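You operate a simulated robot arm through the tools that you are given. There is no shell and no other tool. Be economical: measure what you need, move in short steps, check, and stop when the job is done.

You are at the controls of a simulated robot arm. One attempt, no reset.

Task
Warm the green glue tin on the tin warmer and clamp the orange panel in the board rest.
Fine: move the tape roll from the rest to the grey cabinet; use the black clamp. Set down upright: green glue tin.
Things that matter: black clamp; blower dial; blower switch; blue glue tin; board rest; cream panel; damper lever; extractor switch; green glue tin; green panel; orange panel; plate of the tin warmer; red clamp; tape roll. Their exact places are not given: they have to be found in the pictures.

The check looks at the end state, three seconds after you hand in, the way a careful person would. Anything else that was tipped, shoved, dropped, spilled or broken makes it a failure.

Robot
A 7-joint arm with a two-finger parallel gripper, hanging from a carriage that runs on a rail from [-1.203, -0.034] to [1.076, 0.031] (x, y) and turns from -279 to 408 degrees about z. Base frame: it is fixed where the carriage stands at the start and does not move with it; the origin is on the floor, on the carriage's upright axis, x ahead of it, y to its left, z up; the surface under the hand at the start is at about z = 0.82. Lengths are in m, angles in degrees, forces in N, time in s.
With the tool pointing down near the work surface it reaches from about 0.1 to 0.58 m from the robot's upright axis, wherever it stands. Its first joint turns from -166.0 to 166.0 degrees. Places, roughly: black clamp [-0.1, 0.5, 0.9]; blower dial [0.7, -0.4, 0.9]; blower switch [0.6, -0.4, 0.9]; board rest [-0.1, 0.3, 0.8]; damper lever [0.2, -0.2, 1.1]; extractor switch [0, -0.3, 1]; plate of the tin warmer [0.2, 0.3, 0.9]; red clamp [-0.2, -0.4, 0.9]; top of the grey cabinet [0.4, -0.1, 0.8]; warmer switch [0.2, 0.4, 0.9]. Payload 3.91 kg.
The TCP is the grasp point between the finger pads, 0.03 m short of the fingertips. In the tool frame z runs along the fingers and y along their closing line. Largest opening 0.11 m; finger width 0.02, thickness 0.01; the body of the gripper, 0.048 by 0.112 m, starts 0.055 m behind the TCP.
Orientation is told as [roll, pitch, yaw] about the base's x, y, z axes, in that order, counted from this pose: with the fingers straight down and closing along the base's y, the tool's x points along the base's -x, its y along +y and its z along -z.

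Tools
- The arm moves only by the tool send_rows. Its argument "plan" is a list of rows, each an object (a shift or turn left out is 0, a gripper value left out holds the last) with "grip": the finger opening in m, from 0 to 0.11; "slide": the shift along the tool's x, y, z in m, a list of three; "turn": the turn, a rotation vector about the tool's x, y, z in degrees, a list of three. In form: [{"grip": grip, "slide": [dx, dy, dz], "turn": [wx, wy, wz]}, ...]. A call has 1 to 10 rows; each row shifts and turns the commanded pose from where the row before left it, along the tool's axes as they then stand. A row lasts 0.2 s, in which the tool goes at most 0.05 m and 8.6 degrees; a call with a longer step from one row to the next is refused whole, and so is a gripper value outside its range. Where a pose cannot be reached the arm comes as near as it can. A force on the tool above 40 N (or 10 N above the force at the start of the call, whichever is more), or a blocked arm, ends the call early, and 0.2 s more pass. Each finger travels about 0.108 m/s and halts on what it meets, pressing with about 26 N; the grip force reading is that of the motor and also rises with nothing between the fingers. The clock runs only during rows and for 0.2 s after the last one: add rows that do not move to give the fingers time. It gives the time, the measured TCP pose, the force on the tool (base axes), the opening and the grip force at its end, in the units of the frame above (readings bear some noise), with the torque about the TCP (base axes, N m) and any sound that the robot's microphone picked up, and new pictures: "pictures" is both (left out), scene, wrist or none.
- Cameras (640 x 400 px; columns grow to the right, rows downward): "scene" is now at [0.2763, -0.0084, 1.6881]; the picture's right is [-0.11, -0.99, 0.00], its down [-0.93, 0.11, -0.36] and it looks along [0.36, -0.04, -0.93] (base axes); focal length 214 px, centre (320, 200). "wrist" rides on the gripper at [0.072, 0.017, -0.103] in the tool frame; the picture's right is [-0.23, 0.97, 0.00], its down [-0.76, -0.18, -0.62] and it looks along [-0.61, -0.14, 0.78] (tool axes); focal length 222 px, centre (320, 200).
- raise_lower(by): slides the trunk up (or, below 0, down) by that many m; the arm and the scene camera ride with it, the base frame stays. It gives what a move gives, with no picture.
- base_move(legs): drives the robot by 1 to 6 legs, each [ahead, left, turn to the left] in m, m and degrees, along the robot's own axes; the way and the turn of a leg run together, so that a leg with both is an arc; at most 1.5 m and 180 degrees a leg. The arm and the cameras ride along, it lands a little off, and it stops where it bumps. It keeps to its track: a leg is cut to what the track allows. It gives what a move gives, and a new picture of the scene camera.
- turn_head(pan, tilt): turns the head with the scene camera to pan (to the left, within 155 degrees either way) and tilt (down, from -29 to 69), counted from straight ahead of the robot. It gives what a move gives, and a new picture of the scene camera.
- locate(camera, pixels): there is no depth. For up to 12 entries [column, row, z] of the newest picture of that camera ("zoom" is the newest enlarged one), the place [x, y] in the base frame at which the ray of that pixel passes the height z, good to about 0.003 m, but the place of the scene camera against the robot may be out by one fixed shift of up to 0.025 m in any direction. It takes no simulated time.
- close_up(camera, box): a new picture of the part [left, top, right, bottom] of that camera's present view, enlarged. It takes no simulated time.
- hand_in(): hands the job in; it is judged then, once.

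Work in short steps. Measure before you move; look again where a grasp or a placing could have gone wrong, and mend it. You have 80 turns and 260 pictures in all, those below and enlarged ones among them. Open the gripper and draw the arm clear of the work before you hand the job in, unless the task says otherwise; then end with one line.

The tools are called after "Call:" as name(argument=value, ...) on one line, values as JSON. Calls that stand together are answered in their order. send_rows: Moves the arm, as the interface text tells. Its arguments: {"type":"object","properties":{"plan":{"type":"array"},"pictures":{"type":"string","enum":["both","scene","wrist","none"]}},"required":["plan"]} The other tools are called the same way: raise_lower (by) slides the trunk up or down; base_move (legs) drives the base; turn_head (pan, tilt) turns the head that bears the scene camera; locate (camera, pixels) gives the place at which the rays of pixels pass given heights; close_up (camera, box) takes an enlarged picture of a part of a camera's view; hand_in () hands the job in.

At the start:

```text
time: 0.0
tcp_pos: [-0.0522, 0.5415, 1.1027]
tcp_rot: [0.0, -0.1, 0.0]
force: [0.1, 0.0, -0.2]
wrist_torque: [0.03, 0.0, 0.0]
opening: 0.1099
gripper_force: 0.1
trunk travel left (down, up): [-0.4, 0.18]
robot x, y, heading: [0.0002, -0.0007, -0.0]
head pan, tilt: [-6.5, 68.8]
```

scene: 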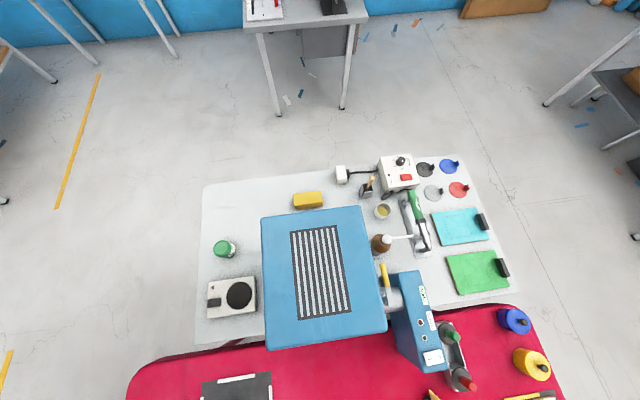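
wrist: 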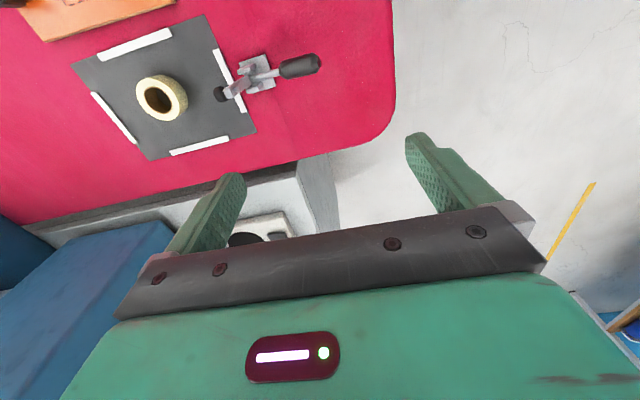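

The scene picture shows a bench with a warmer at (230,295), a green tin at (225,248), and a rest with a tape roll in the wrist view. I look around to the left first.

Call:
turn_head(pan=120, tilt=60)

Call:
turn_head(pan=-120, tilt=60)

```text
time: 2.1
tcp_pos: [-0.0524, 0.5408, 1.1043]
tcp_rot: [0.1, 0.0, 0.0]
force: [-0.2, 0.1, -0.6]
wrist_torque: [-0.01, 0.03, -0.01]
opening: 0.11
gripper_force: 0.0
trunk travel left (down, up): [-0.4, 0.18]
robot x, y, heading: [0.0011, 0.0019, -0.1]
head pan, tilt: [120.0, 60.0]
```

scene: 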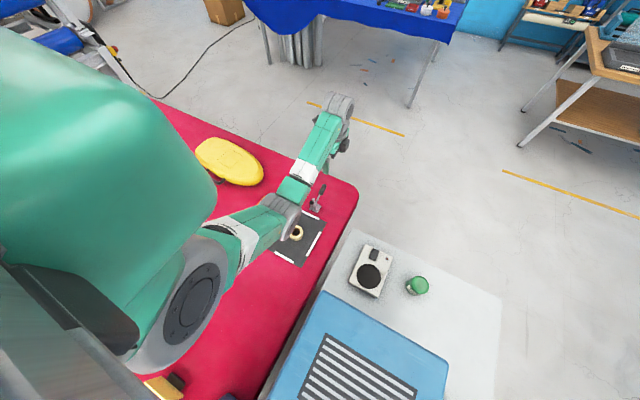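

```text
time: 5.5
tcp_pos: [-0.0524, 0.5406, 1.1033]
tcp_rot: [0.0, 0.0, 0.1]
force: [0.6, 0.1, -0.3]
wrist_torque: [0.02, 0.0, 0.01]
opening: 0.1099
gripper_force: 0.1
trunk travel left (down, up): [-0.4, 0.18]
robot x, y, heading: [-0.0001, 0.0014, 0.1]
head pan, tilt: [-120.0, 60.0]
```

scene: 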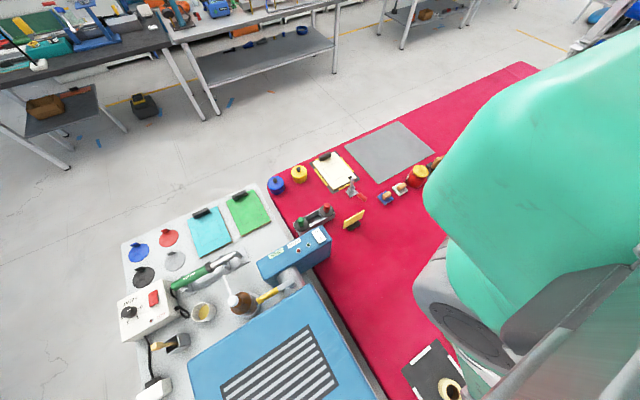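

Now close-ups of this view and then another look towards the rest.

Call:
close_up(camera="scene", box=[240, 110, 460, 260])

Call:
turn_head(pan=75, tilt=69)

Call:
close_up(camera="wrist", box=[0, 0, 340, 212])

```text
2.67 times, centred on (350, 185) of scene
```

zoom: 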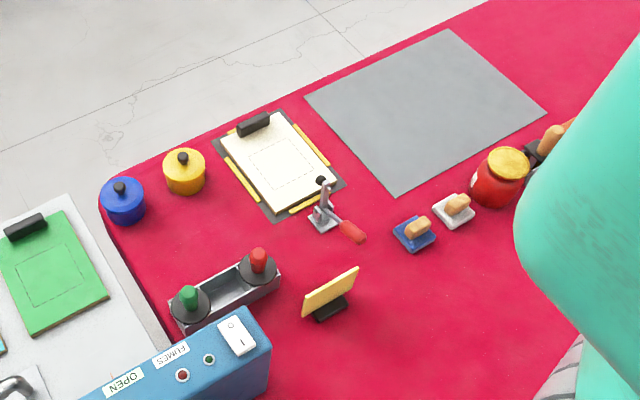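

```text
time: 8.3
tcp_pos: [-0.0538, 0.5408, 1.102]
tcp_rot: [0.0, 0.0, 0.1]
force: [0.2, -0.5, 0.1]
wrist_torque: [-0.02, 0.0, 0.0]
opening: 0.11
gripper_force: 0.0
trunk travel left (down, up): [-0.4, 0.18]
robot x, y, heading: [0.0033, -0.0011, -0.0]
head pan, tilt: [75.0, 68.8]
```

scene: 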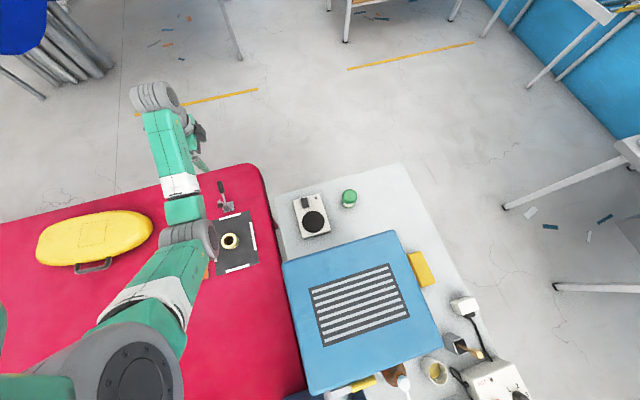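

```text
1.88 times, centred on (170, 106) of wrist
```

zoom: 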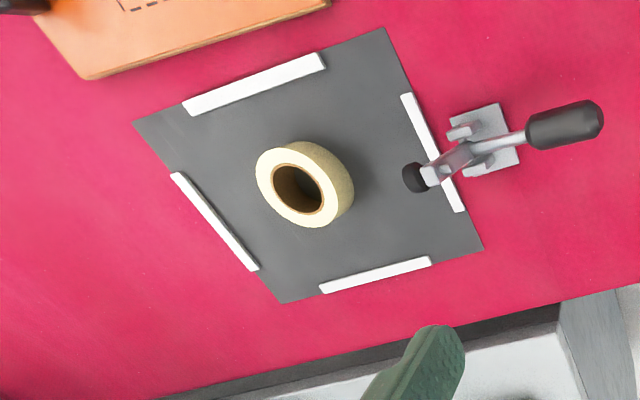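

The rest is dark grey with four white edge strips, the black clamp stands at (250,75) of the wrist picture with the tape roll at (162,98). I locate these on the wrist picture and move the arm to view the orange panel.

Call:
locate(camera="wrist", pixels=[[72, 63, 0.82], [205, 15, 0.82], [256, 132, 0.82], [150, 161, 0.82], [158, 100, 0.85], [300, 65, 0.87], [222, 94, 0.85], [260, 75, 0.82], [45, 40, 0.83], [240, 240, 0.86]])

Call:
locate(camera="scene", pixels=[[349, 193, 0.9], [314, 221, 0.88], [305, 203, 0.88], [230, 241, 0.85], [222, 187, 0.87], [300, 200, 0.82]])

Call:
close_up(camera="scene", box=[190, 160, 390, 290])

```text
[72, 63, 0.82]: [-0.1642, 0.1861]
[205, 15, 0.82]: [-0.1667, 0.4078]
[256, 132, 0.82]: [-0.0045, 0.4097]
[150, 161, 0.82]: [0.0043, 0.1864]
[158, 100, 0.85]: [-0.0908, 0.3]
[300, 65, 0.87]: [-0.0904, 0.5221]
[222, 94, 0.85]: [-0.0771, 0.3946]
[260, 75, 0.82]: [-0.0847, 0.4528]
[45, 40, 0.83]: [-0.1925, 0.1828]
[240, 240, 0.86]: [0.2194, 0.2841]
```

```text
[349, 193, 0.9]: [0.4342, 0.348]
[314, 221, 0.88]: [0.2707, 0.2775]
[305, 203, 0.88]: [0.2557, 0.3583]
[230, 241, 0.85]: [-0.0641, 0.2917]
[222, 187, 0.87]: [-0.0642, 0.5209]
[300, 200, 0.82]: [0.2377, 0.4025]
```

```text
3.08 times, centred on (290, 225) of scene
```

zoom: 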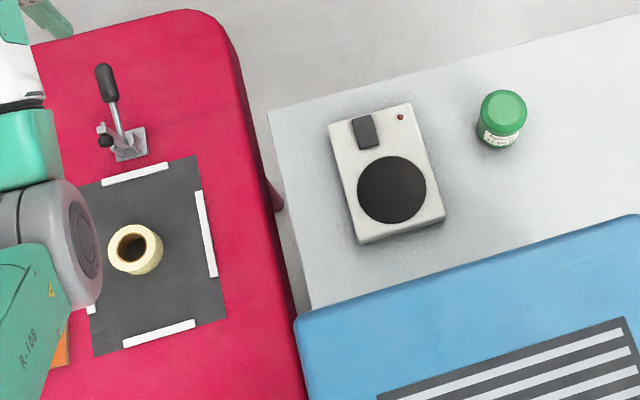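

The rest spans about x -0.165..0.004, y 0.186..0.41. I move the arm back along -x to see the clamp and the orange panel properly.

Call:
send_rows(plan=[{"slide": [0.045, -0.01, 0]}, {"slide": [0.045, -0.01, 0]}, {"slide": [0.045, -0.01, 0]}, {"slide": [0.045, -0.01, 0]}, {"slide": [0.045, -0.01, 0]}, {"slide": [0.045, -0.01, 0]}, {}], pictures="both")

Call:
close_up(camera="wrist", box=[160, 40, 480, 240])

```text
time: 9.9
tcp_pos: [-0.3247, 0.4784, 1.1008]
tcp_rot: [0.0, 0.0, 0.1]
force: [0.5, 0.2, 0.0]
wrist_torque: [0.01, 0.0, 0.02]
opening: 0.1101
gripper_force: 0.1
trunk travel left (down, up): [-0.4, 0.18]
robot x, y, heading: [0.0021, 0.0001, 0.0]
head pan, tilt: [75.0, 68.8]
```

scene: 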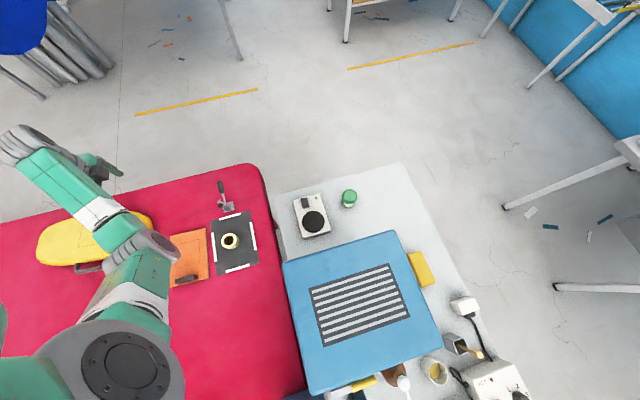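
wrist: 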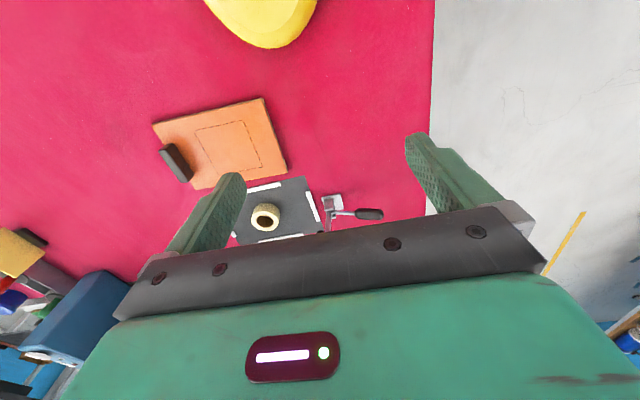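

```text
2.00 times, centred on (320, 140) of wrist
```

zoom: 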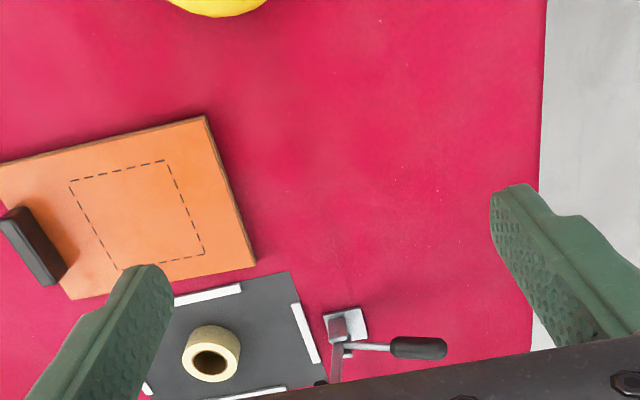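

I triangulate the clamp pad and measure the orange panel from this view.

Call:
locate(camera="wrist", pixels=[[320, 231, 0.85], [320, 231, 0.9], [153, 124, 0.83], [263, 98, 0.83], [288, 173, 0.83], [195, 190, 0.83], [162, 148, 0.85], [187, 180, 0.85], [176, 163, 0.87], [264, 217, 0.84], [382, 214, 0.87], [382, 214, 0.9]])

Call:
close_up(camera="wrist", box=[270, 170, 430, 250])

Call:
close_up(camera="scene", box=[160, 170, 280, 290])

```text
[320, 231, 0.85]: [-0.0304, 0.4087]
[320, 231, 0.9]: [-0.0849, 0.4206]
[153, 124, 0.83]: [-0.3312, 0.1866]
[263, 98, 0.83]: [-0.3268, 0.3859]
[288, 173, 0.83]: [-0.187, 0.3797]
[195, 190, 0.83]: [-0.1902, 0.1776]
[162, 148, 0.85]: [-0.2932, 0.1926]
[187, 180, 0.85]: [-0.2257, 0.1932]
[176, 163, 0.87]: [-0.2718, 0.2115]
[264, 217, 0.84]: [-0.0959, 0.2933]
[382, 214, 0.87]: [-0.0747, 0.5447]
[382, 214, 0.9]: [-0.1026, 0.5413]
```

```text
4.00 times, centred on (350, 210) of wrist
```

zoom: 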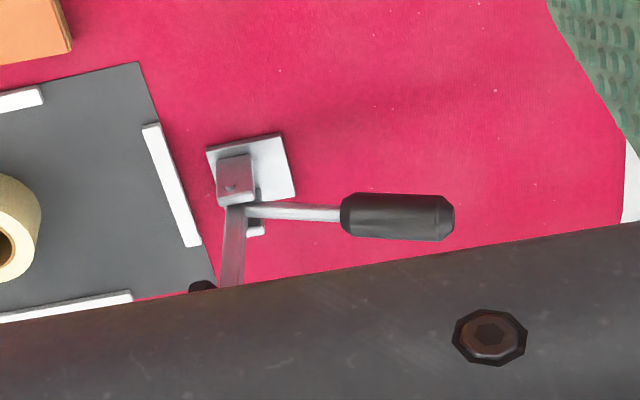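

```text
3.33 times, centred on (220, 230) of scene
```

zoom: 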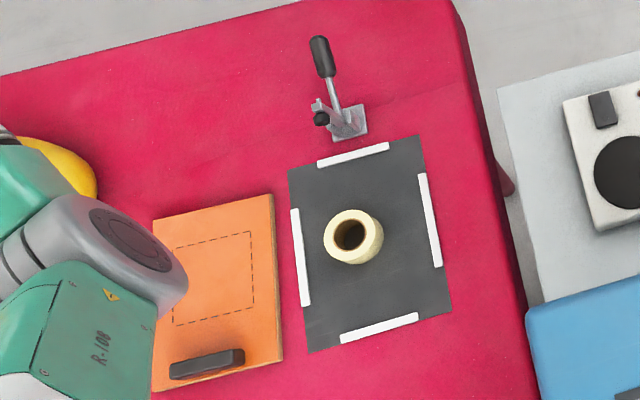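

Pad is at z≈0.90 above its base with the handle lying along +y, so the clamp is open. The tape sits at about (-0.092,0.298); I move above it for a grasp, checking the view before going down.

Call:
send_rows(plan=[{"slide": [-0.039, -0.03, 0]}, {"slide": [-0.039, -0.03, 0]}, {"slide": [-0.039, -0.03, 0]}, {"slide": [-0.039, -0.03, 0]}, {"slide": [-0.039, -0.03, 0]}, {"slide": [-0.039, -0.029, 0]}, {"slide": [0, 0, 0.045]}, {"slide": [0, 0, 0.045]}, {"slide": [0, 0, 0.03]}, {}], pictures="both")

Call:
locate(camera="scene", pixels=[[400, 165, 0.82], [278, 195, 0.82], [385, 210, 0.82], [400, 215, 0.82], [283, 262, 0.86], [387, 231, 0.86], [440, 350, 0.86], [420, 200, 0.82]])

```text
time: 11.7
tcp_pos: [-0.192, 0.3458, 1.0484]
tcp_rot: [3.6, 0.3, 14.2]
force: [0.6, -0.4, 0.1]
wrist_torque: [-0.01, 0.02, -0.03]
opening: 0.1098
gripper_force: 0.1
trunk travel left (down, up): [-0.4, 0.18]
robot x, y, heading: [-0.0041, -0.0026, 1.3]
head pan, tilt: [75.0, 68.8]
stopped in row 8: the arm was blocked; the commanded pose is now the measured one
```

scene: 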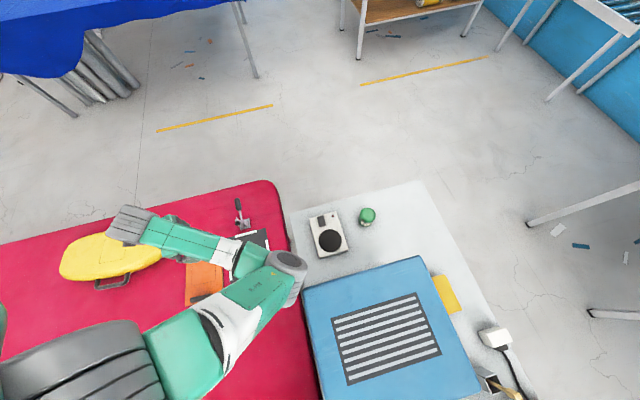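
wrist: 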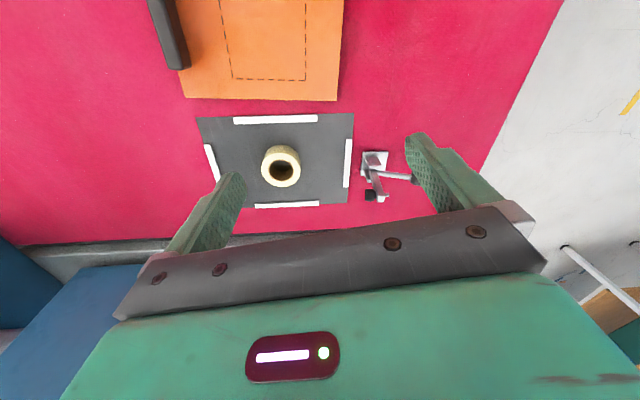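

```text
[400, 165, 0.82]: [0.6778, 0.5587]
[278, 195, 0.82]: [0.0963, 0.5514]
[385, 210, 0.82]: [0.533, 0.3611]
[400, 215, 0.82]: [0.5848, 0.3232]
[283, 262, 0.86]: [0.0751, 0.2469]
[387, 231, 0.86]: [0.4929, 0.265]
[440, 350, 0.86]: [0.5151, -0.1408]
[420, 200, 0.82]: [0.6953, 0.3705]
```

The arm got blocked, probably the elbow against the raised blue hood. I back off along -x and up, then drive the carriage to -x so the elbow stays clear of it.

Call:
send_rows(plan=[{"slide": [0.03, 0.01, -0.02]}, {"slide": [0.03, 0.02, -0.02]}, {"slide": [0.03, 0.02, -0.01]}, {}], pictures="scene")

Call:
base_move(legs=[[-0.25, 0, 0]])

```text
time: 12.7
tcp_pos: [-0.2467, 0.3099, 1.0755]
tcp_rot: [-0.1, -0.1, 12.0]
force: [-0.1, 0.0, 0.3]
wrist_torque: [0.0, -0.01, 0.01]
opening: 0.1103
gripper_force: 0.0
trunk travel left (down, up): [-0.4, 0.18]
robot x, y, heading: [0.0005, 0.0008, 0.7]
head pan, tilt: [75.0, 68.8]
```

scene: 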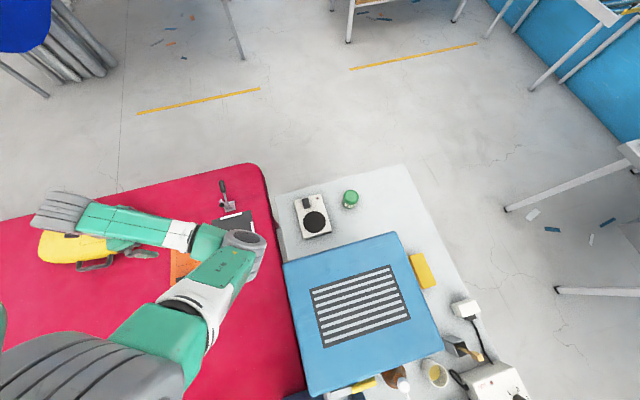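

```text
time: 14.5
tcp_pos: [-0.4941, 0.3017, 1.0746]
tcp_rot: [0.0, -0.1, 12.2]
force: [0.0, 0.5, -1.0]
wrist_torque: [0.04, 0.0, 0.01]
opening: 0.11
gripper_force: 0.1
trunk travel left (down, up): [-0.4, 0.18]
robot x, y, heading: [-0.2491, -0.0118, 0.9]
head pan, tilt: [75.0, 68.8]
```

scene: 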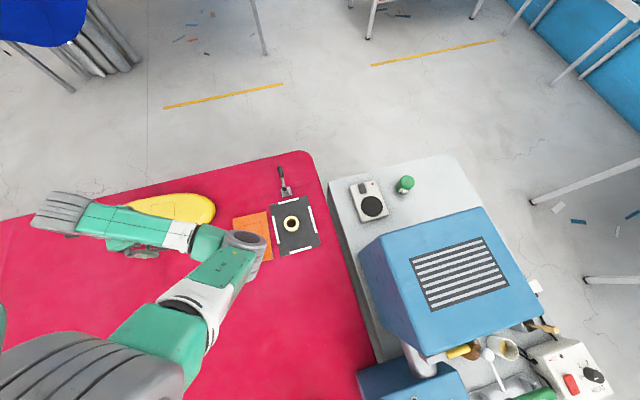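

The carriage moved and the hood proves to be tall and raised. I square the yaw (12°) and move towards the tape in +x at safe height.

Call:
send_rows(plan=[{"turn": [0, 0, 6]}, {"turn": [0, 0, 6]}, {"slide": [-0.045, 0, 0]}, {"slide": [-0.045, 0, 0]}, {"slide": [-0.045, 0, 0]}, {"slide": [-0.045, 0, 0]}, {"slide": [-0.045, 0, 0]}, {"slide": [-0.045, 0, 0]}, {"slide": [-0.045, 0, 0]}, {}], pictures="both")

```text
time: 16.7
tcp_pos: [-0.1767, 0.3037, 1.0762]
tcp_rot: [0.0, -0.2, 0.2]
force: [0.5, -0.1, -0.4]
wrist_torque: [0.0, 0.02, 0.02]
opening: 0.11
gripper_force: 0.0
trunk travel left (down, up): [-0.4, 0.18]
robot x, y, heading: [-0.2497, -0.0048, 0.6]
head pan, tilt: [75.0, 68.8]
```

scene: 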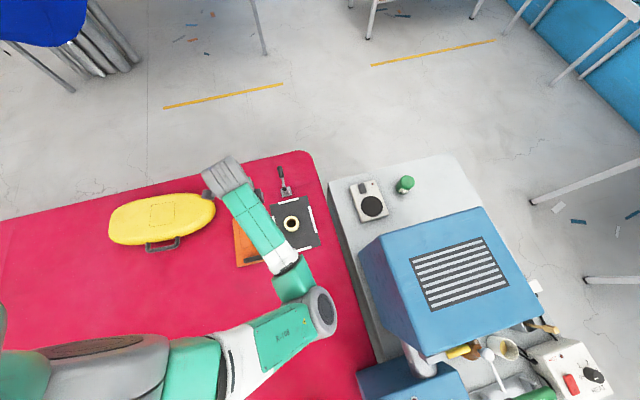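
wrist: 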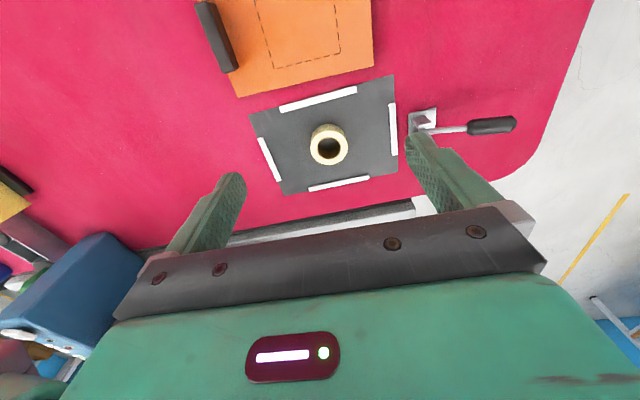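

The elbow at (320,310) is nearing the hood; I check its place against the hood edge, and refine tape and panel measurements from this view.

Call:
locate(camera="scene", pixels=[[325, 310, 1.2], [358, 258, 1.0], [378, 240, 1.1], [412, 356, 1.1], [405, 190, 0.85], [371, 206, 0.87]])

Call:
locate(camera="wrist", pixels=[[310, 143, 0.85], [347, 143, 0.85], [328, 125, 0.85], [328, 161, 0.85], [249, 114, 0.82], [393, 76, 0.82], [398, 172, 0.82], [283, 194, 0.82], [238, 97, 0.835], [373, 66, 0.835]])

Call:
close_up(camera="wrist", box=[180, 0, 420, 200])

```text
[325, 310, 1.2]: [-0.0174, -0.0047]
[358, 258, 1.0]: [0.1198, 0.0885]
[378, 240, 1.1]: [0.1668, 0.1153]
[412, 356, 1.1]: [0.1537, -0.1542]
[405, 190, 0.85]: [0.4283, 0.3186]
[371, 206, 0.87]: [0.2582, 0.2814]
```

```text
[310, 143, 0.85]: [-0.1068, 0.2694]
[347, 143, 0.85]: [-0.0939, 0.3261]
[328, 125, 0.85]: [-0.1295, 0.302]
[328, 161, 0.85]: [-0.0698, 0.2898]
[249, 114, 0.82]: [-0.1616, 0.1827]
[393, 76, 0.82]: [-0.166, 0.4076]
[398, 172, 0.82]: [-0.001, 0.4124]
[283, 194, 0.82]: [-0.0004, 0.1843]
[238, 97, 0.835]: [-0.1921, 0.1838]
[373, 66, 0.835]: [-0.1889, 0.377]
```

```text
2.00 times, centred on (300, 100) of wrist
```

zoom: 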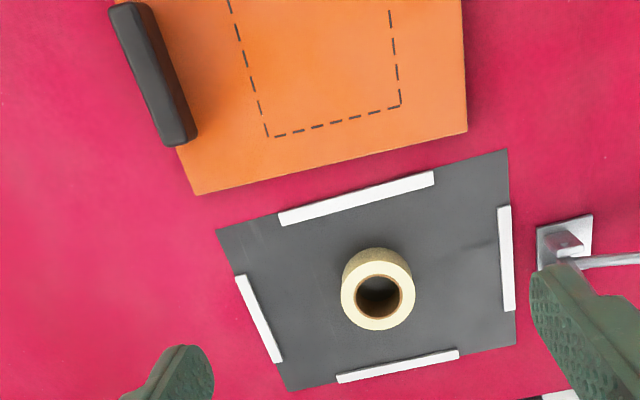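

The elbow at x≈-0.02 (hood face x≈0.12). I shift the carriage another 0.15 m back and then extend the arm over the tape.

Call:
base_move(legs=[[-0.15, 0, 0]])

Call:
send_rows(plan=[{"slide": [-0.046, 0, 0]}, {"slide": [-0.046, 0, 0]}, {"slide": [-0.046, 0, 0]}, {"slide": [-0.046, 0, 0]}, {"slide": [-0.046, 0, 0]}, {"slide": [0, 0, 0.04]}, {"slide": [0, 0, 0.04]}, {"slide": [0, 0, 0.03]}, {}], pictures="both")

```text
time: 18.1
tcp_pos: [-0.3266, 0.2985, 1.0774]
tcp_rot: [0.0, -0.2, 0.1]
force: [0.1, -1.0, -0.3]
wrist_torque: [-0.01, -0.01, 0.01]
opening: 0.11
gripper_force: 0.1
trunk travel left (down, up): [-0.4, 0.18]
robot x, y, heading: [-0.4021, -0.0141, 0.9]
head pan, tilt: [75.0, 68.8]
```

scene: 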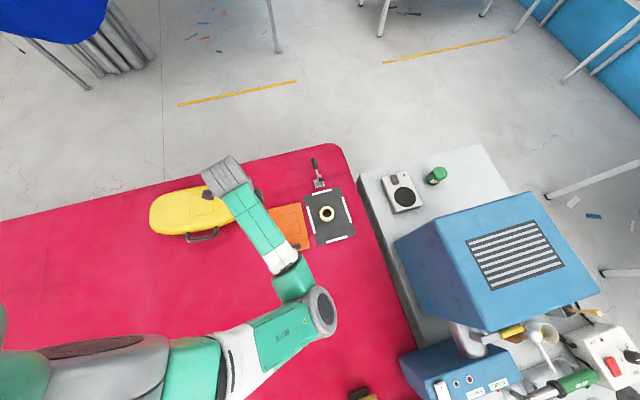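

```text
time: 20.1
tcp_pos: [-0.0985, 0.2991, 0.9671]
tcp_rot: [0.0, -0.2, -0.1]
force: [-1.0, -0.2, 0.1]
wrist_torque: [0.0, -0.02, 0.02]
opening: 0.1099
gripper_force: 0.1
trunk travel left (down, up): [-0.4, 0.18]
robot x, y, heading: [-0.4018, -0.0068, 0.6]
head pan, tilt: [75.0, 68.8]
```

scene: 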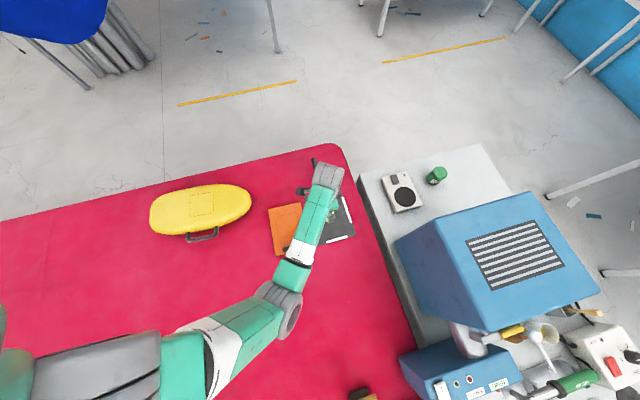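
wrist: 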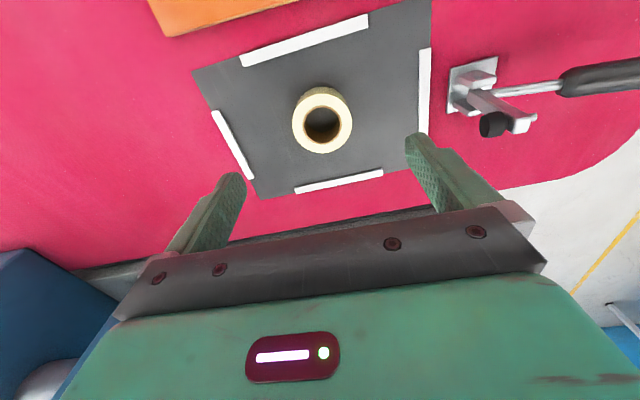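

Good view: tape's top face at about (322,124), edges 292..352. I locate it and the strips' inner edges.

Call:
locate(camera="wrist", pixels=[[322, 124, 0.845], [292, 124, 0.845], [352, 124, 0.845], [322, 154, 0.845], [322, 88, 0.82], [322, 124, 0.855], [242, 66, 0.825], [369, 29, 0.825], [418, 48, 0.825], [418, 132, 0.825], [254, 178, 0.825], [294, 190, 0.825]])

Call:
close_up(camera="wrist", box=[180, 0, 440, 200])

```text
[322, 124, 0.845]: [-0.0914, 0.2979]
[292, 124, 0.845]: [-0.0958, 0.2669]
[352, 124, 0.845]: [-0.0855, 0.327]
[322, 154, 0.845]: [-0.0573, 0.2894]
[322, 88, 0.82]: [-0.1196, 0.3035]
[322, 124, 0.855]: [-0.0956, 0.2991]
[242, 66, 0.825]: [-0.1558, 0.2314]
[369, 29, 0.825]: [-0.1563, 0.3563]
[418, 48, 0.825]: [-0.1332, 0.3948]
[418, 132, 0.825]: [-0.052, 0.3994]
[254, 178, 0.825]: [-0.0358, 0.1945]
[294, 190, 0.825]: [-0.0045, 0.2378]
```

```text
2.00 times, centred on (310, 100) of wrist
```

zoom: 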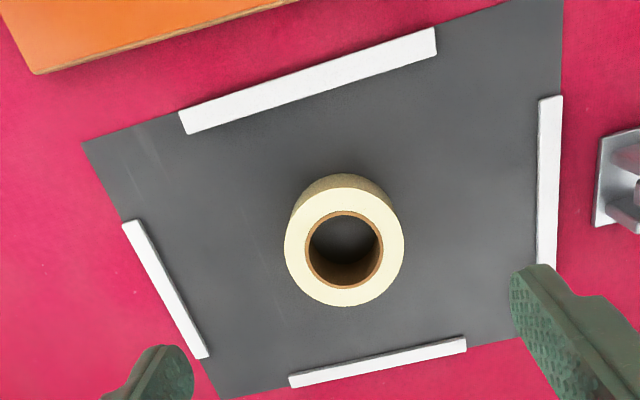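

Tape centre ≈(-0.092,0.298), top ≈0.845–0.85; rest pocket ≈ x -0.156..-0.006, y 0.195..0.395. I descend to z≈0.857 and close.

Call:
send_rows(plan=[{"slide": [-0.006, -0.001, 0.04]}, {"slide": [0, 0, 0.04]}, {"slide": [0, 0, 0.03]}, {"grip": 0.0}, {"grip": 0.0}, {"grip": 0.0}, {"grip": 0.0}], pictures="wrist")

```text
time: 21.7
tcp_pos: [-0.091, 0.2994, 0.8553]
tcp_rot: [0.0, -0.2, -0.1]
force: [-0.4, -0.2, 0.0]
wrist_torque: [0.03, 0.01, 0.04]
opening: 0.058
gripper_force: 26.3
trunk travel left (down, up): [-0.4, 0.18]
robot x, y, heading: [-0.4006, -0.0091, 0.5]
head pan, tilt: [75.0, 68.8]
```

wrist: 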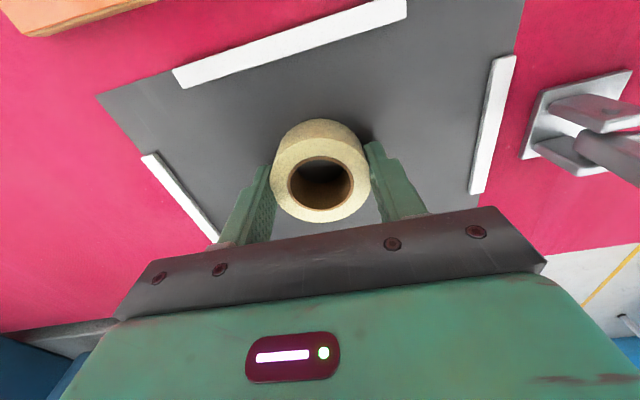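

The tape is held (opening 0.058). I estimate the hood top at z≈1.15 over x 0.13..0.43, y<0.14, so I lift, extend the arm along +y, and then raise the trunk for a high transfer.

Call:
send_rows(plan=[{"slide": [0, 0, -0.04]}, {"slide": [0, 0, -0.05]}, {"slide": [0, 0, -0.05]}, {"slide": [0, 0, -0.05]}, {"slide": [0, 0, -0.05]}, {"slide": [0.04, 0.028, 0]}, {"slide": [0.04, 0.028, 0]}, {"slide": [0.04, 0.028, 0]}, {"slide": [0.04, 0.028, 0]}, {"slide": [0.04, 0.028, 0]}], pictures="none")

Call:
send_rows(plan=[{"slide": [0.03, 0.03, 0]}, {"slide": [0.03, 0.03, 0]}, {}], pictures="none")

Call:
raise_lower(by=0.18)

Call:
turn_head(pan=60, tilt=55)

```text
time: 23.9
tcp_pos: [-0.2909, 0.4384, 1.0453]
tcp_rot: [-0.1, -0.1, 0.1]
force: [0.1, -0.6, -1.2]
wrist_torque: [0.03, 0.01, -0.02]
opening: 0.0577
gripper_force: 26.2
out of reach, approached as far as the arm can: row 5
trunk travel left (down, up): [-0.4, 0.18]
robot x, y, heading: [-0.4019, -0.0117, 0.6]
head pan, tilt: [75.0, 68.8]
```

```text
time: 24.7
tcp_pos: [-0.3506, 0.501, 1.0474]
tcp_rot: [0.0, -0.1, 0.0]
force: [-1.0, -1.0, 0.0]
wrist_torque: [0.02, -0.01, 0.02]
opening: 0.0579
gripper_force: 25.9
trunk travel left (down, up): [-0.4, 0.18]
robot x, y, heading: [-0.4005, -0.0134, 0.8]
head pan, tilt: [75.0, 68.8]
```

```text
time: 26.7
tcp_pos: [-0.3508, 0.4988, 1.2265]
tcp_rot: [0.0, -0.1, 0.1]
force: [1.1, -0.2, -0.3]
wrist_torque: [0.02, 0.01, 0.01]
opening: 0.0576
gripper_force: 26.0
trunk travel left (down, up): [-0.58, 0.0]
robot x, y, heading: [-0.3967, -0.0123, 0.7]
head pan, tilt: [75.0, 68.8]
```

```text
time: 27.5
tcp_pos: [-0.3507, 0.5011, 1.2258]
tcp_rot: [-0.1, -0.1, 0.0]
force: [0.0, 0.0, -1.4]
wrist_torque: [-0.02, 0.03, 0.01]
opening: 0.0579
gripper_force: 26.1
trunk travel left (down, up): [-0.58, 0.0]
robot x, y, heading: [-0.3978, -0.0113, 0.6]
head pan, tilt: [60.0, 55.0]
```

scene: 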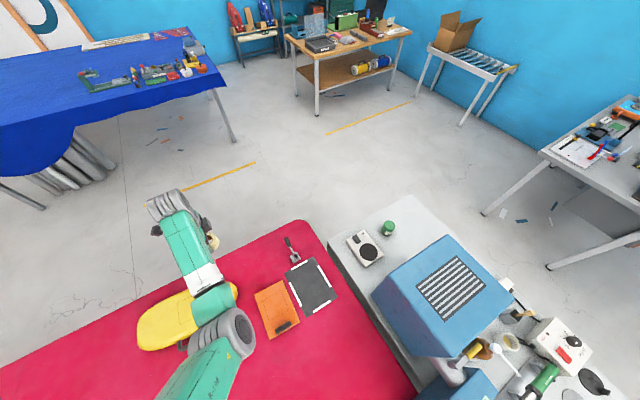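

The arm is now extended with the tape held. I drive +x, in two legs with a check.

Call:
base_move(legs=[[0.4, 0, 0]])

```text
time: 30.0
tcp_pos: [0.0565, 0.5128, 1.2275]
tcp_rot: [0.0, -0.2, 0.0]
force: [-0.6, -0.2, -0.9]
wrist_torque: [-0.03, 0.0, 0.02]
opening: 0.0577
gripper_force: 26.1
trunk travel left (down, up): [-0.58, 0.0]
robot x, y, heading: [0.0069, 0.0037, 0.6]
head pan, tilt: [60.0, 55.0]
```

scene: 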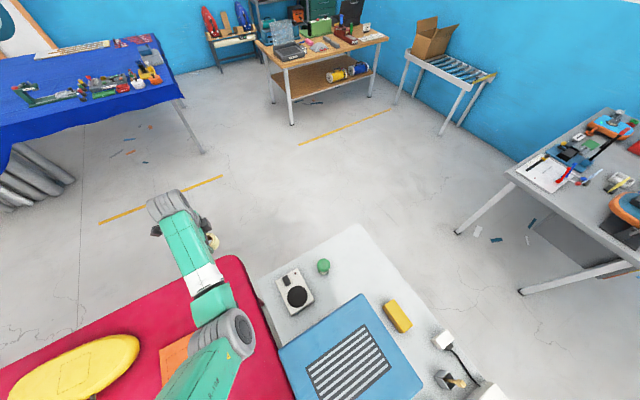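

Clear so far. Continuing +0.72 m.

Call:
base_move(legs=[[0.25, 0, 0], [0.47, 0, 0]])

Call:
turn_head(pan=120, tilt=62)

```text
time: 34.3
tcp_pos: [0.7728, 0.5339, 1.2273]
tcp_rot: [0.0, -0.1, 1.0]
force: [0.1, 0.1, -0.9]
wrist_torque: [-0.01, -0.01, -0.01]
opening: 0.0576
gripper_force: 25.9
trunk travel left (down, up): [-0.58, 0.0]
robot x, y, heading: [0.7338, 0.0183, 1.6]
head pan, tilt: [60.0, 55.0]
```

scene: 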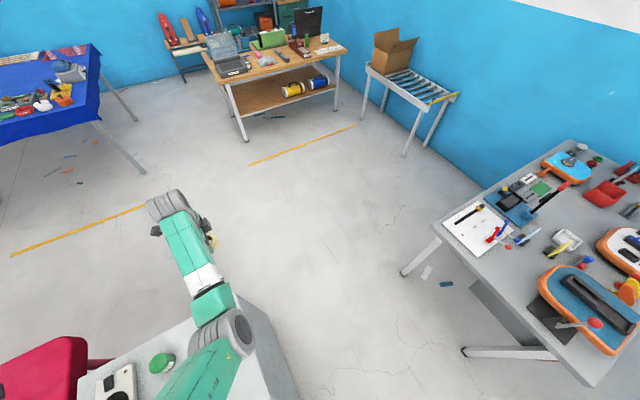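

```text
time: 35.6
tcp_pos: [0.7724, 0.5339, 1.2275]
tcp_rot: [0.0, -0.2, 1.0]
force: [-0.5, 0.5, -0.9]
wrist_torque: [0.0, 0.0, 0.04]
opening: 0.0577
gripper_force: 26.3
trunk travel left (down, up): [-0.58, 0.0]
robot x, y, heading: [0.7332, 0.0205, 1.6]
head pan, tilt: [120.0, 62.0]
```

scene: 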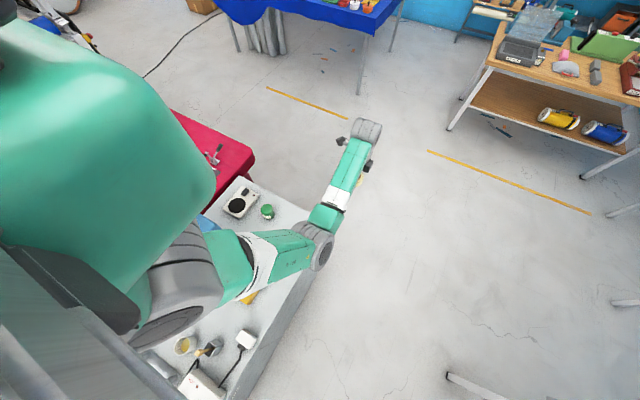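

Past the hood now. I move the hand over the cabinet toward -x to view the free spot right of the tin.

Call:
send_rows(plan=[{"slide": [0.045, -0.02, 0]}, {"slide": [0.045, -0.02, 0]}, {"slide": [0.045, -0.02, 0]}, {"slide": [0.045, -0.02, 0]}, {"slide": [0.045, -0.02, 0]}, {"slide": [0.04, -0.02, 0]}, {}], pictures="both")

```text
time: 37.2
tcp_pos: [0.5115, 0.4092, 1.2263]
tcp_rot: [0.0, -0.2, 1.0]
force: [-0.4, 0.2, -1.0]
wrist_torque: [0.01, 0.0, -0.03]
opening: 0.0577
gripper_force: 25.5
trunk travel left (down, up): [-0.58, 0.0]
robot x, y, heading: [0.7324, 0.0228, 1.4]
head pan, tilt: [120.0, 62.0]
```

scene: 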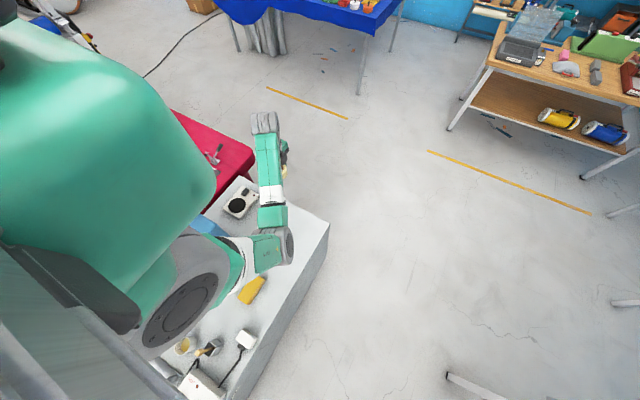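
wrist: 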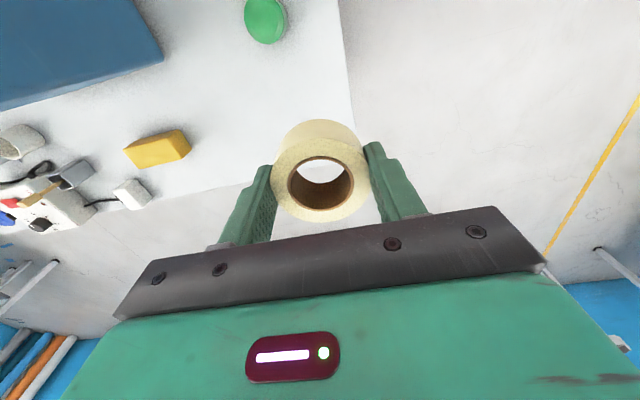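

Tin at (265,20), yellow block at (158,150), cabinet edges along (345,100) and (100,215). I locate them.

Call:
locate(camera="wrist", pixels=[[265, 20, 0.9], [265, 20, 0.88], [265, 40, 0.82], [158, 150, 0.85], [188, 150, 0.82], [345, 60, 0.82], [350, 110, 0.82], [215, 185, 0.82], [270, 100, 0.82], [132, 192, 0.85], [160, 58, 1.15]])

Call:
close_up(camera="wrist", box=[200, 0, 360, 100])

```text
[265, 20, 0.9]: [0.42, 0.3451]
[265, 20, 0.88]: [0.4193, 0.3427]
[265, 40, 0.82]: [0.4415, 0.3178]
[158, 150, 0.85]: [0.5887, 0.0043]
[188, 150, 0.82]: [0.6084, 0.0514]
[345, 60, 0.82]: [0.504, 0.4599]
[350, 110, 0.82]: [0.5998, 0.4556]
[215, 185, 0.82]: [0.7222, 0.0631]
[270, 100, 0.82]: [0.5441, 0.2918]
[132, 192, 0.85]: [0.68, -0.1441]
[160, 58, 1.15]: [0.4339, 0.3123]
```

```text
4.00 times, centred on (280, 50) of wrist
```

zoom: 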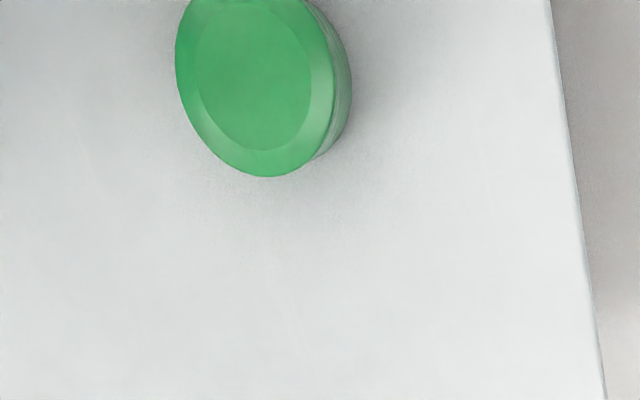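

Tin at ≈(0.42,0.345); a free spot for the tape is (0.57,0.33). I shift there and lower the trunk back.

Call:
send_rows(plan=[{"slide": [-0.03, -0.04, 0]}, {"slide": [-0.028, -0.039, 0]}, {}], pictures="none")

Call:
raise_lower(by=-0.18)

Call:
send_rows(plan=[{"slide": [0, 0, 0.045]}, {"slide": [0, 0, 0.045]}, {"slide": [0, 0, 0.03]}, {}], pictures="both")

```text
time: 38.0
tcp_pos: [0.5687, 0.3312, 1.2274]
tcp_rot: [0.0, 0.1, 1.0]
force: [0.6, 0.7, -0.9]
wrist_torque: [-0.04, 0.0, 0.02]
opening: 0.0576
gripper_force: 25.7
trunk travel left (down, up): [-0.58, 0.0]
robot x, y, heading: [0.7316, 0.0202, 1.5]
head pan, tilt: [120.0, 62.0]
```

```text
time: 40.0
tcp_pos: [0.5715, 0.3312, 1.0479]
tcp_rot: [0.0, -0.1, 1.0]
force: [-0.1, 1.3, -0.4]
wrist_torque: [-0.05, -0.02, 0.02]
opening: 0.0575
gripper_force: 25.8
trunk travel left (down, up): [-0.4, 0.18]
robot x, y, heading: [0.7333, 0.0213, 1.6]
head pan, tilt: [120.0, 62.0]
```

```text
time: 41.0
tcp_pos: [0.5714, 0.3332, 0.9278]
tcp_rot: [0.0, -0.2, 1.0]
force: [0.1, 0.5, -0.6]
wrist_torque: [0.03, 0.04, -0.01]
opening: 0.0576
gripper_force: 26.1
trunk travel left (down, up): [-0.4, 0.18]
robot x, y, heading: [0.7331, 0.0205, 1.6]
head pan, tilt: [120.0, 62.0]
```

scene: 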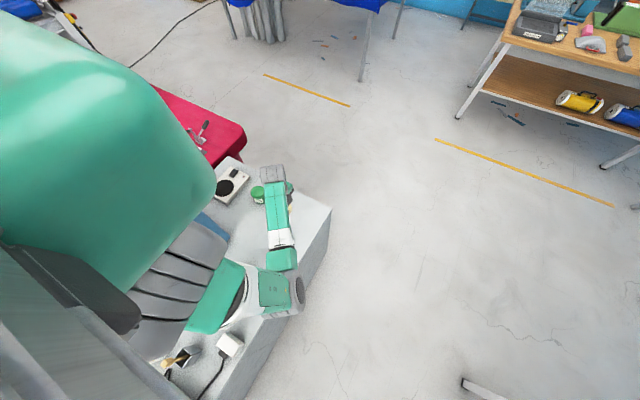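
wrist: 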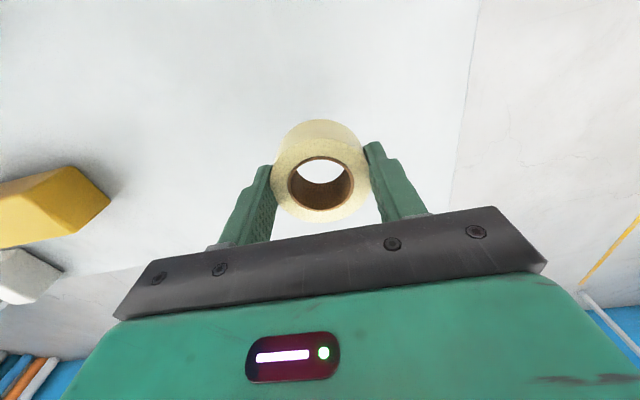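

I descend gently to about z 0.858 and watch the force.

Call:
send_rows(plan=[{"slide": [0, 0, 0.03]}, {"slide": [0, 0, 0.025]}, {"slide": [0, 0, 0.008]}, {"slide": [0, 0, 0.004]}, {}], pictures="wrist")

```text
time: 42.2
tcp_pos: [0.5711, 0.3353, 0.8625]
tcp_rot: [0.0, -0.1, 1.0]
force: [0.1, 0.5, -0.5]
wrist_torque: [-0.01, 0.04, 0.02]
opening: 0.0577
gripper_force: 26.2
trunk travel left (down, up): [-0.4, 0.18]
robot x, y, heading: [0.7323, 0.0229, 1.6]
head pan, tilt: [120.0, 62.0]
```

wrist: 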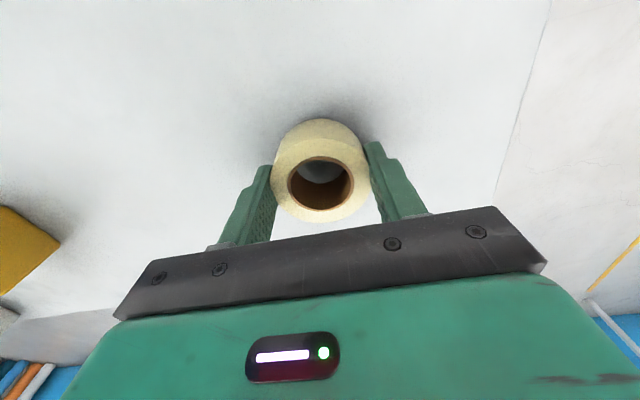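

Close to the surface but no contact. Small steps further.

Call:
send_rows(plan=[{"slide": [0, 0, 0.003]}, {"slide": [0, 0, 0.002]}, {"slide": [0, 0, 0.002]}, {}], pictures="wrist")

```text
time: 43.2
tcp_pos: [0.572, 0.3336, 0.8549]
tcp_rot: [0.0, 0.0, 1.0]
force: [0.6, -3.0, 18.7]
wrist_torque: [0.2, -0.03, -0.02]
opening: 0.0576
gripper_force: 26.7
trunk travel left (down, up): [-0.4, 0.18]
robot x, y, heading: [0.7321, 0.0188, 1.8]
head pan, tilt: [120.0, 62.0]
```

wrist: 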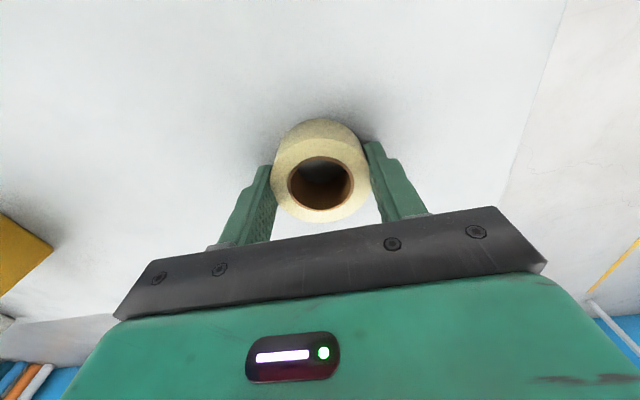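

Contact (18.7 N). I release, lift, and move toward -x to view the tin and the tape.

Call:
send_rows(plan=[{"slide": [0, 0, -0.002], "grip": 0.07}, {"grip": 0.09}, {"grip": 0.11}, {"slide": [0, 0, -0.02]}, {"slide": [0, 0, -0.05]}, {"slide": [0, 0, -0.05]}, {"slide": [0, 0, -0.05]}, {"slide": [0.05, 0, -0.02]}, {"slide": [0.05, 0, 0]}, {"slide": [0.05, 0, 0]}], pictures="none")

Call:
send_rows(plan=[{"slide": [0.05, 0, 0]}, {}], pictures="both")

```text
refused: row 8 steps farther than a row can; nothing moved
```

```text
time: 43.8
tcp_pos: [0.5232, 0.3301, 0.8554]
tcp_rot: [-0.1, 0.0, 1.0]
force: [0.1, -0.4, -1.5]
wrist_torque: [0.02, -0.05, 0.04]
opening: 0.0578
gripper_force: 26.2
trunk travel left (down, up): [-0.4, 0.18]
robot x, y, heading: [0.7347, 0.0177, 1.7]
head pan, tilt: [120.0, 62.0]
```

scene: 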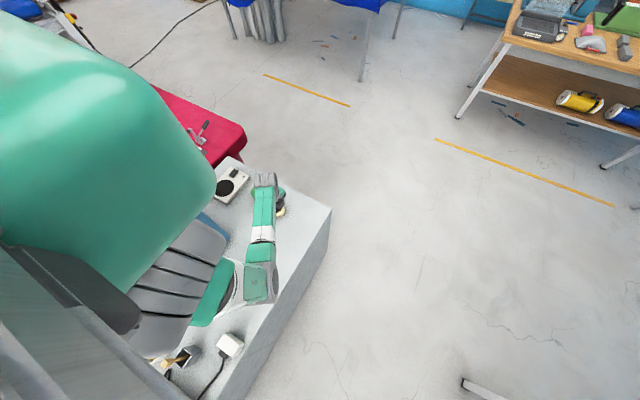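
wrist: 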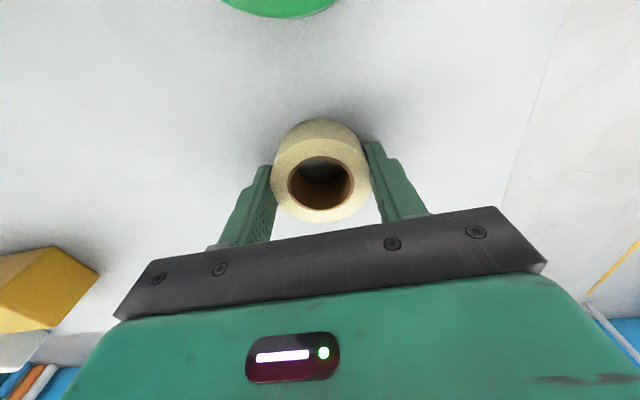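

The first call was refused, so the tape slid 5 cm with the hand, without touching anything. I lift slightly, go back +0.05, set down, and release.

Call:
send_rows(plan=[{"slide": [0, 0, -0.005]}, {"slide": [-0.045, 0, 0]}, {"slide": [-0.005, 0, 0.003]}, {"slide": [0, 0, 0.003]}, {"grip": 0.07}, {"grip": 0.09}, {"grip": 0.11}, {"grip": 0.11}], pictures="none")

Call:
send_rows(plan=[{"slide": [0, 0, -0.02]}, {"slide": [0, 0, -0.05]}, {"slide": [0, 0, -0.05]}, {"slide": [0, 0, -0.05]}, {"slide": [0.045, 0, 0]}, {"slide": [0.045, 0, 0]}, {"slide": [0.045, 0, 0]}, {"slide": [0.045, 0, 0]}, {}], pictures="both")

```text
time: 45.6
tcp_pos: [0.572, 0.332, 0.8528]
tcp_rot: [0.0, -0.1, 1.0]
force: [-0.5, 0.0, 0.4]
wrist_torque: [0.04, 0.04, 0.01]
opening: 0.1099
gripper_force: 0.1
trunk travel left (down, up): [-0.4, 0.18]
robot x, y, heading: [0.7308, 0.0199, 1.4]
head pan, tilt: [120.0, 62.0]
```

```text
time: 47.6
tcp_pos: [0.4065, 0.3315, 1.0221]
tcp_rot: [0.1, -0.6, 0.8]
force: [-1.2, -0.2, 0.0]
wrist_torque: [0.0, -0.04, 0.02]
opening: 0.1101
gripper_force: 0.1
trunk travel left (down, up): [-0.4, 0.18]
robot x, y, heading: [0.7317, 0.0251, 1.6]
head pan, tilt: [120.0, 62.0]
```

scene: 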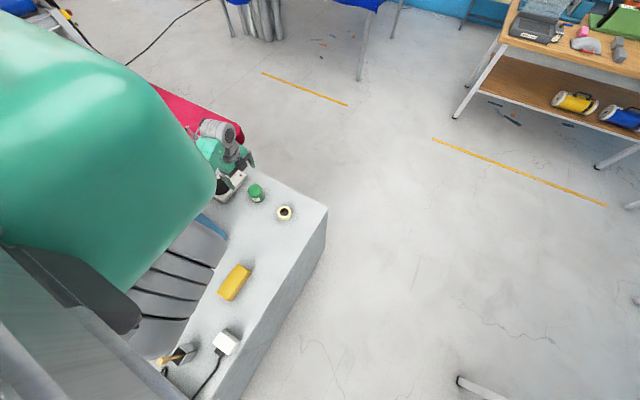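
wrist: 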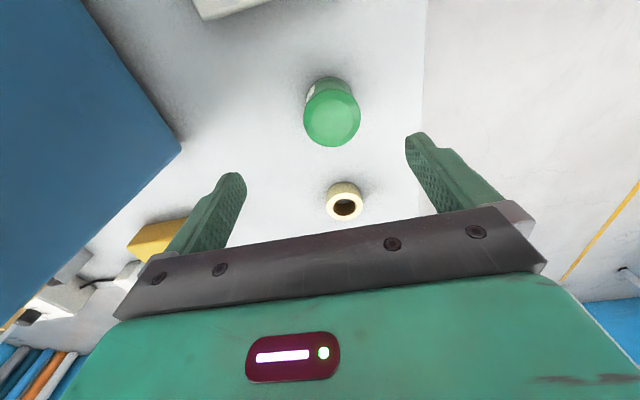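

Tape stands free at (0.57,0.33). The tin is at (332,115); I locate its top and base.

Call:
locate(camera="wrist", pixels=[[332, 116, 0.88], [332, 116, 0.9], [304, 116, 0.88], [361, 116, 0.88], [332, 147, 0.88], [330, 77, 0.82], [343, 210, 0.845], [235, 12, 0.87]])

Call:
close_up(camera="wrist", box=[220, 0, 440, 220])

Call:
turn_head(pan=145, tilt=45)

```text
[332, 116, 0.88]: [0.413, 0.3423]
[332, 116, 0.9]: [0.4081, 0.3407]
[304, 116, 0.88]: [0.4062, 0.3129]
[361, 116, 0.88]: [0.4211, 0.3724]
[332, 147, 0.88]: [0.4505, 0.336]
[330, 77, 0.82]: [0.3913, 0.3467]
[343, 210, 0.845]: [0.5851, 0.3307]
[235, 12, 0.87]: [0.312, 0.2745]
```

```text
1.82 times, centred on (330, 110) of wrist
```

zoom: 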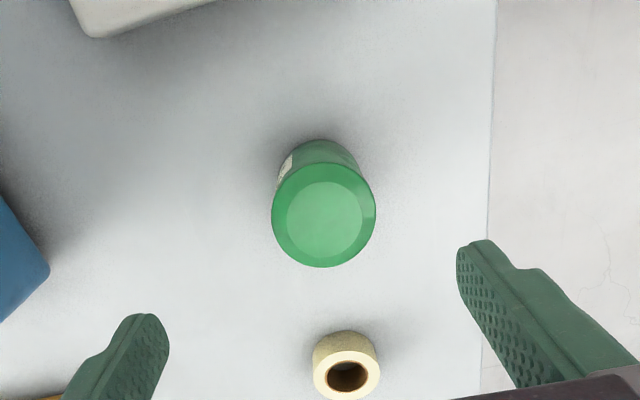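

```text
time: 48.5
tcp_pos: [0.4051, 0.3312, 1.0224]
tcp_rot: [0.1, -0.7, 1.0]
force: [0.1, 0.8, -0.7]
wrist_torque: [0.03, 0.01, 0.0]
opening: 0.11
gripper_force: 0.2
trunk travel left (down, up): [-0.4, 0.18]
robot x, y, heading: [0.7321, 0.0233, 1.2]
head pan, tilt: [145.0, 45.0]
```

scene: 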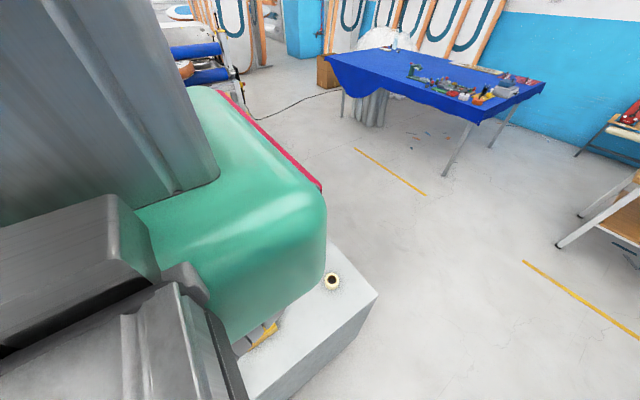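

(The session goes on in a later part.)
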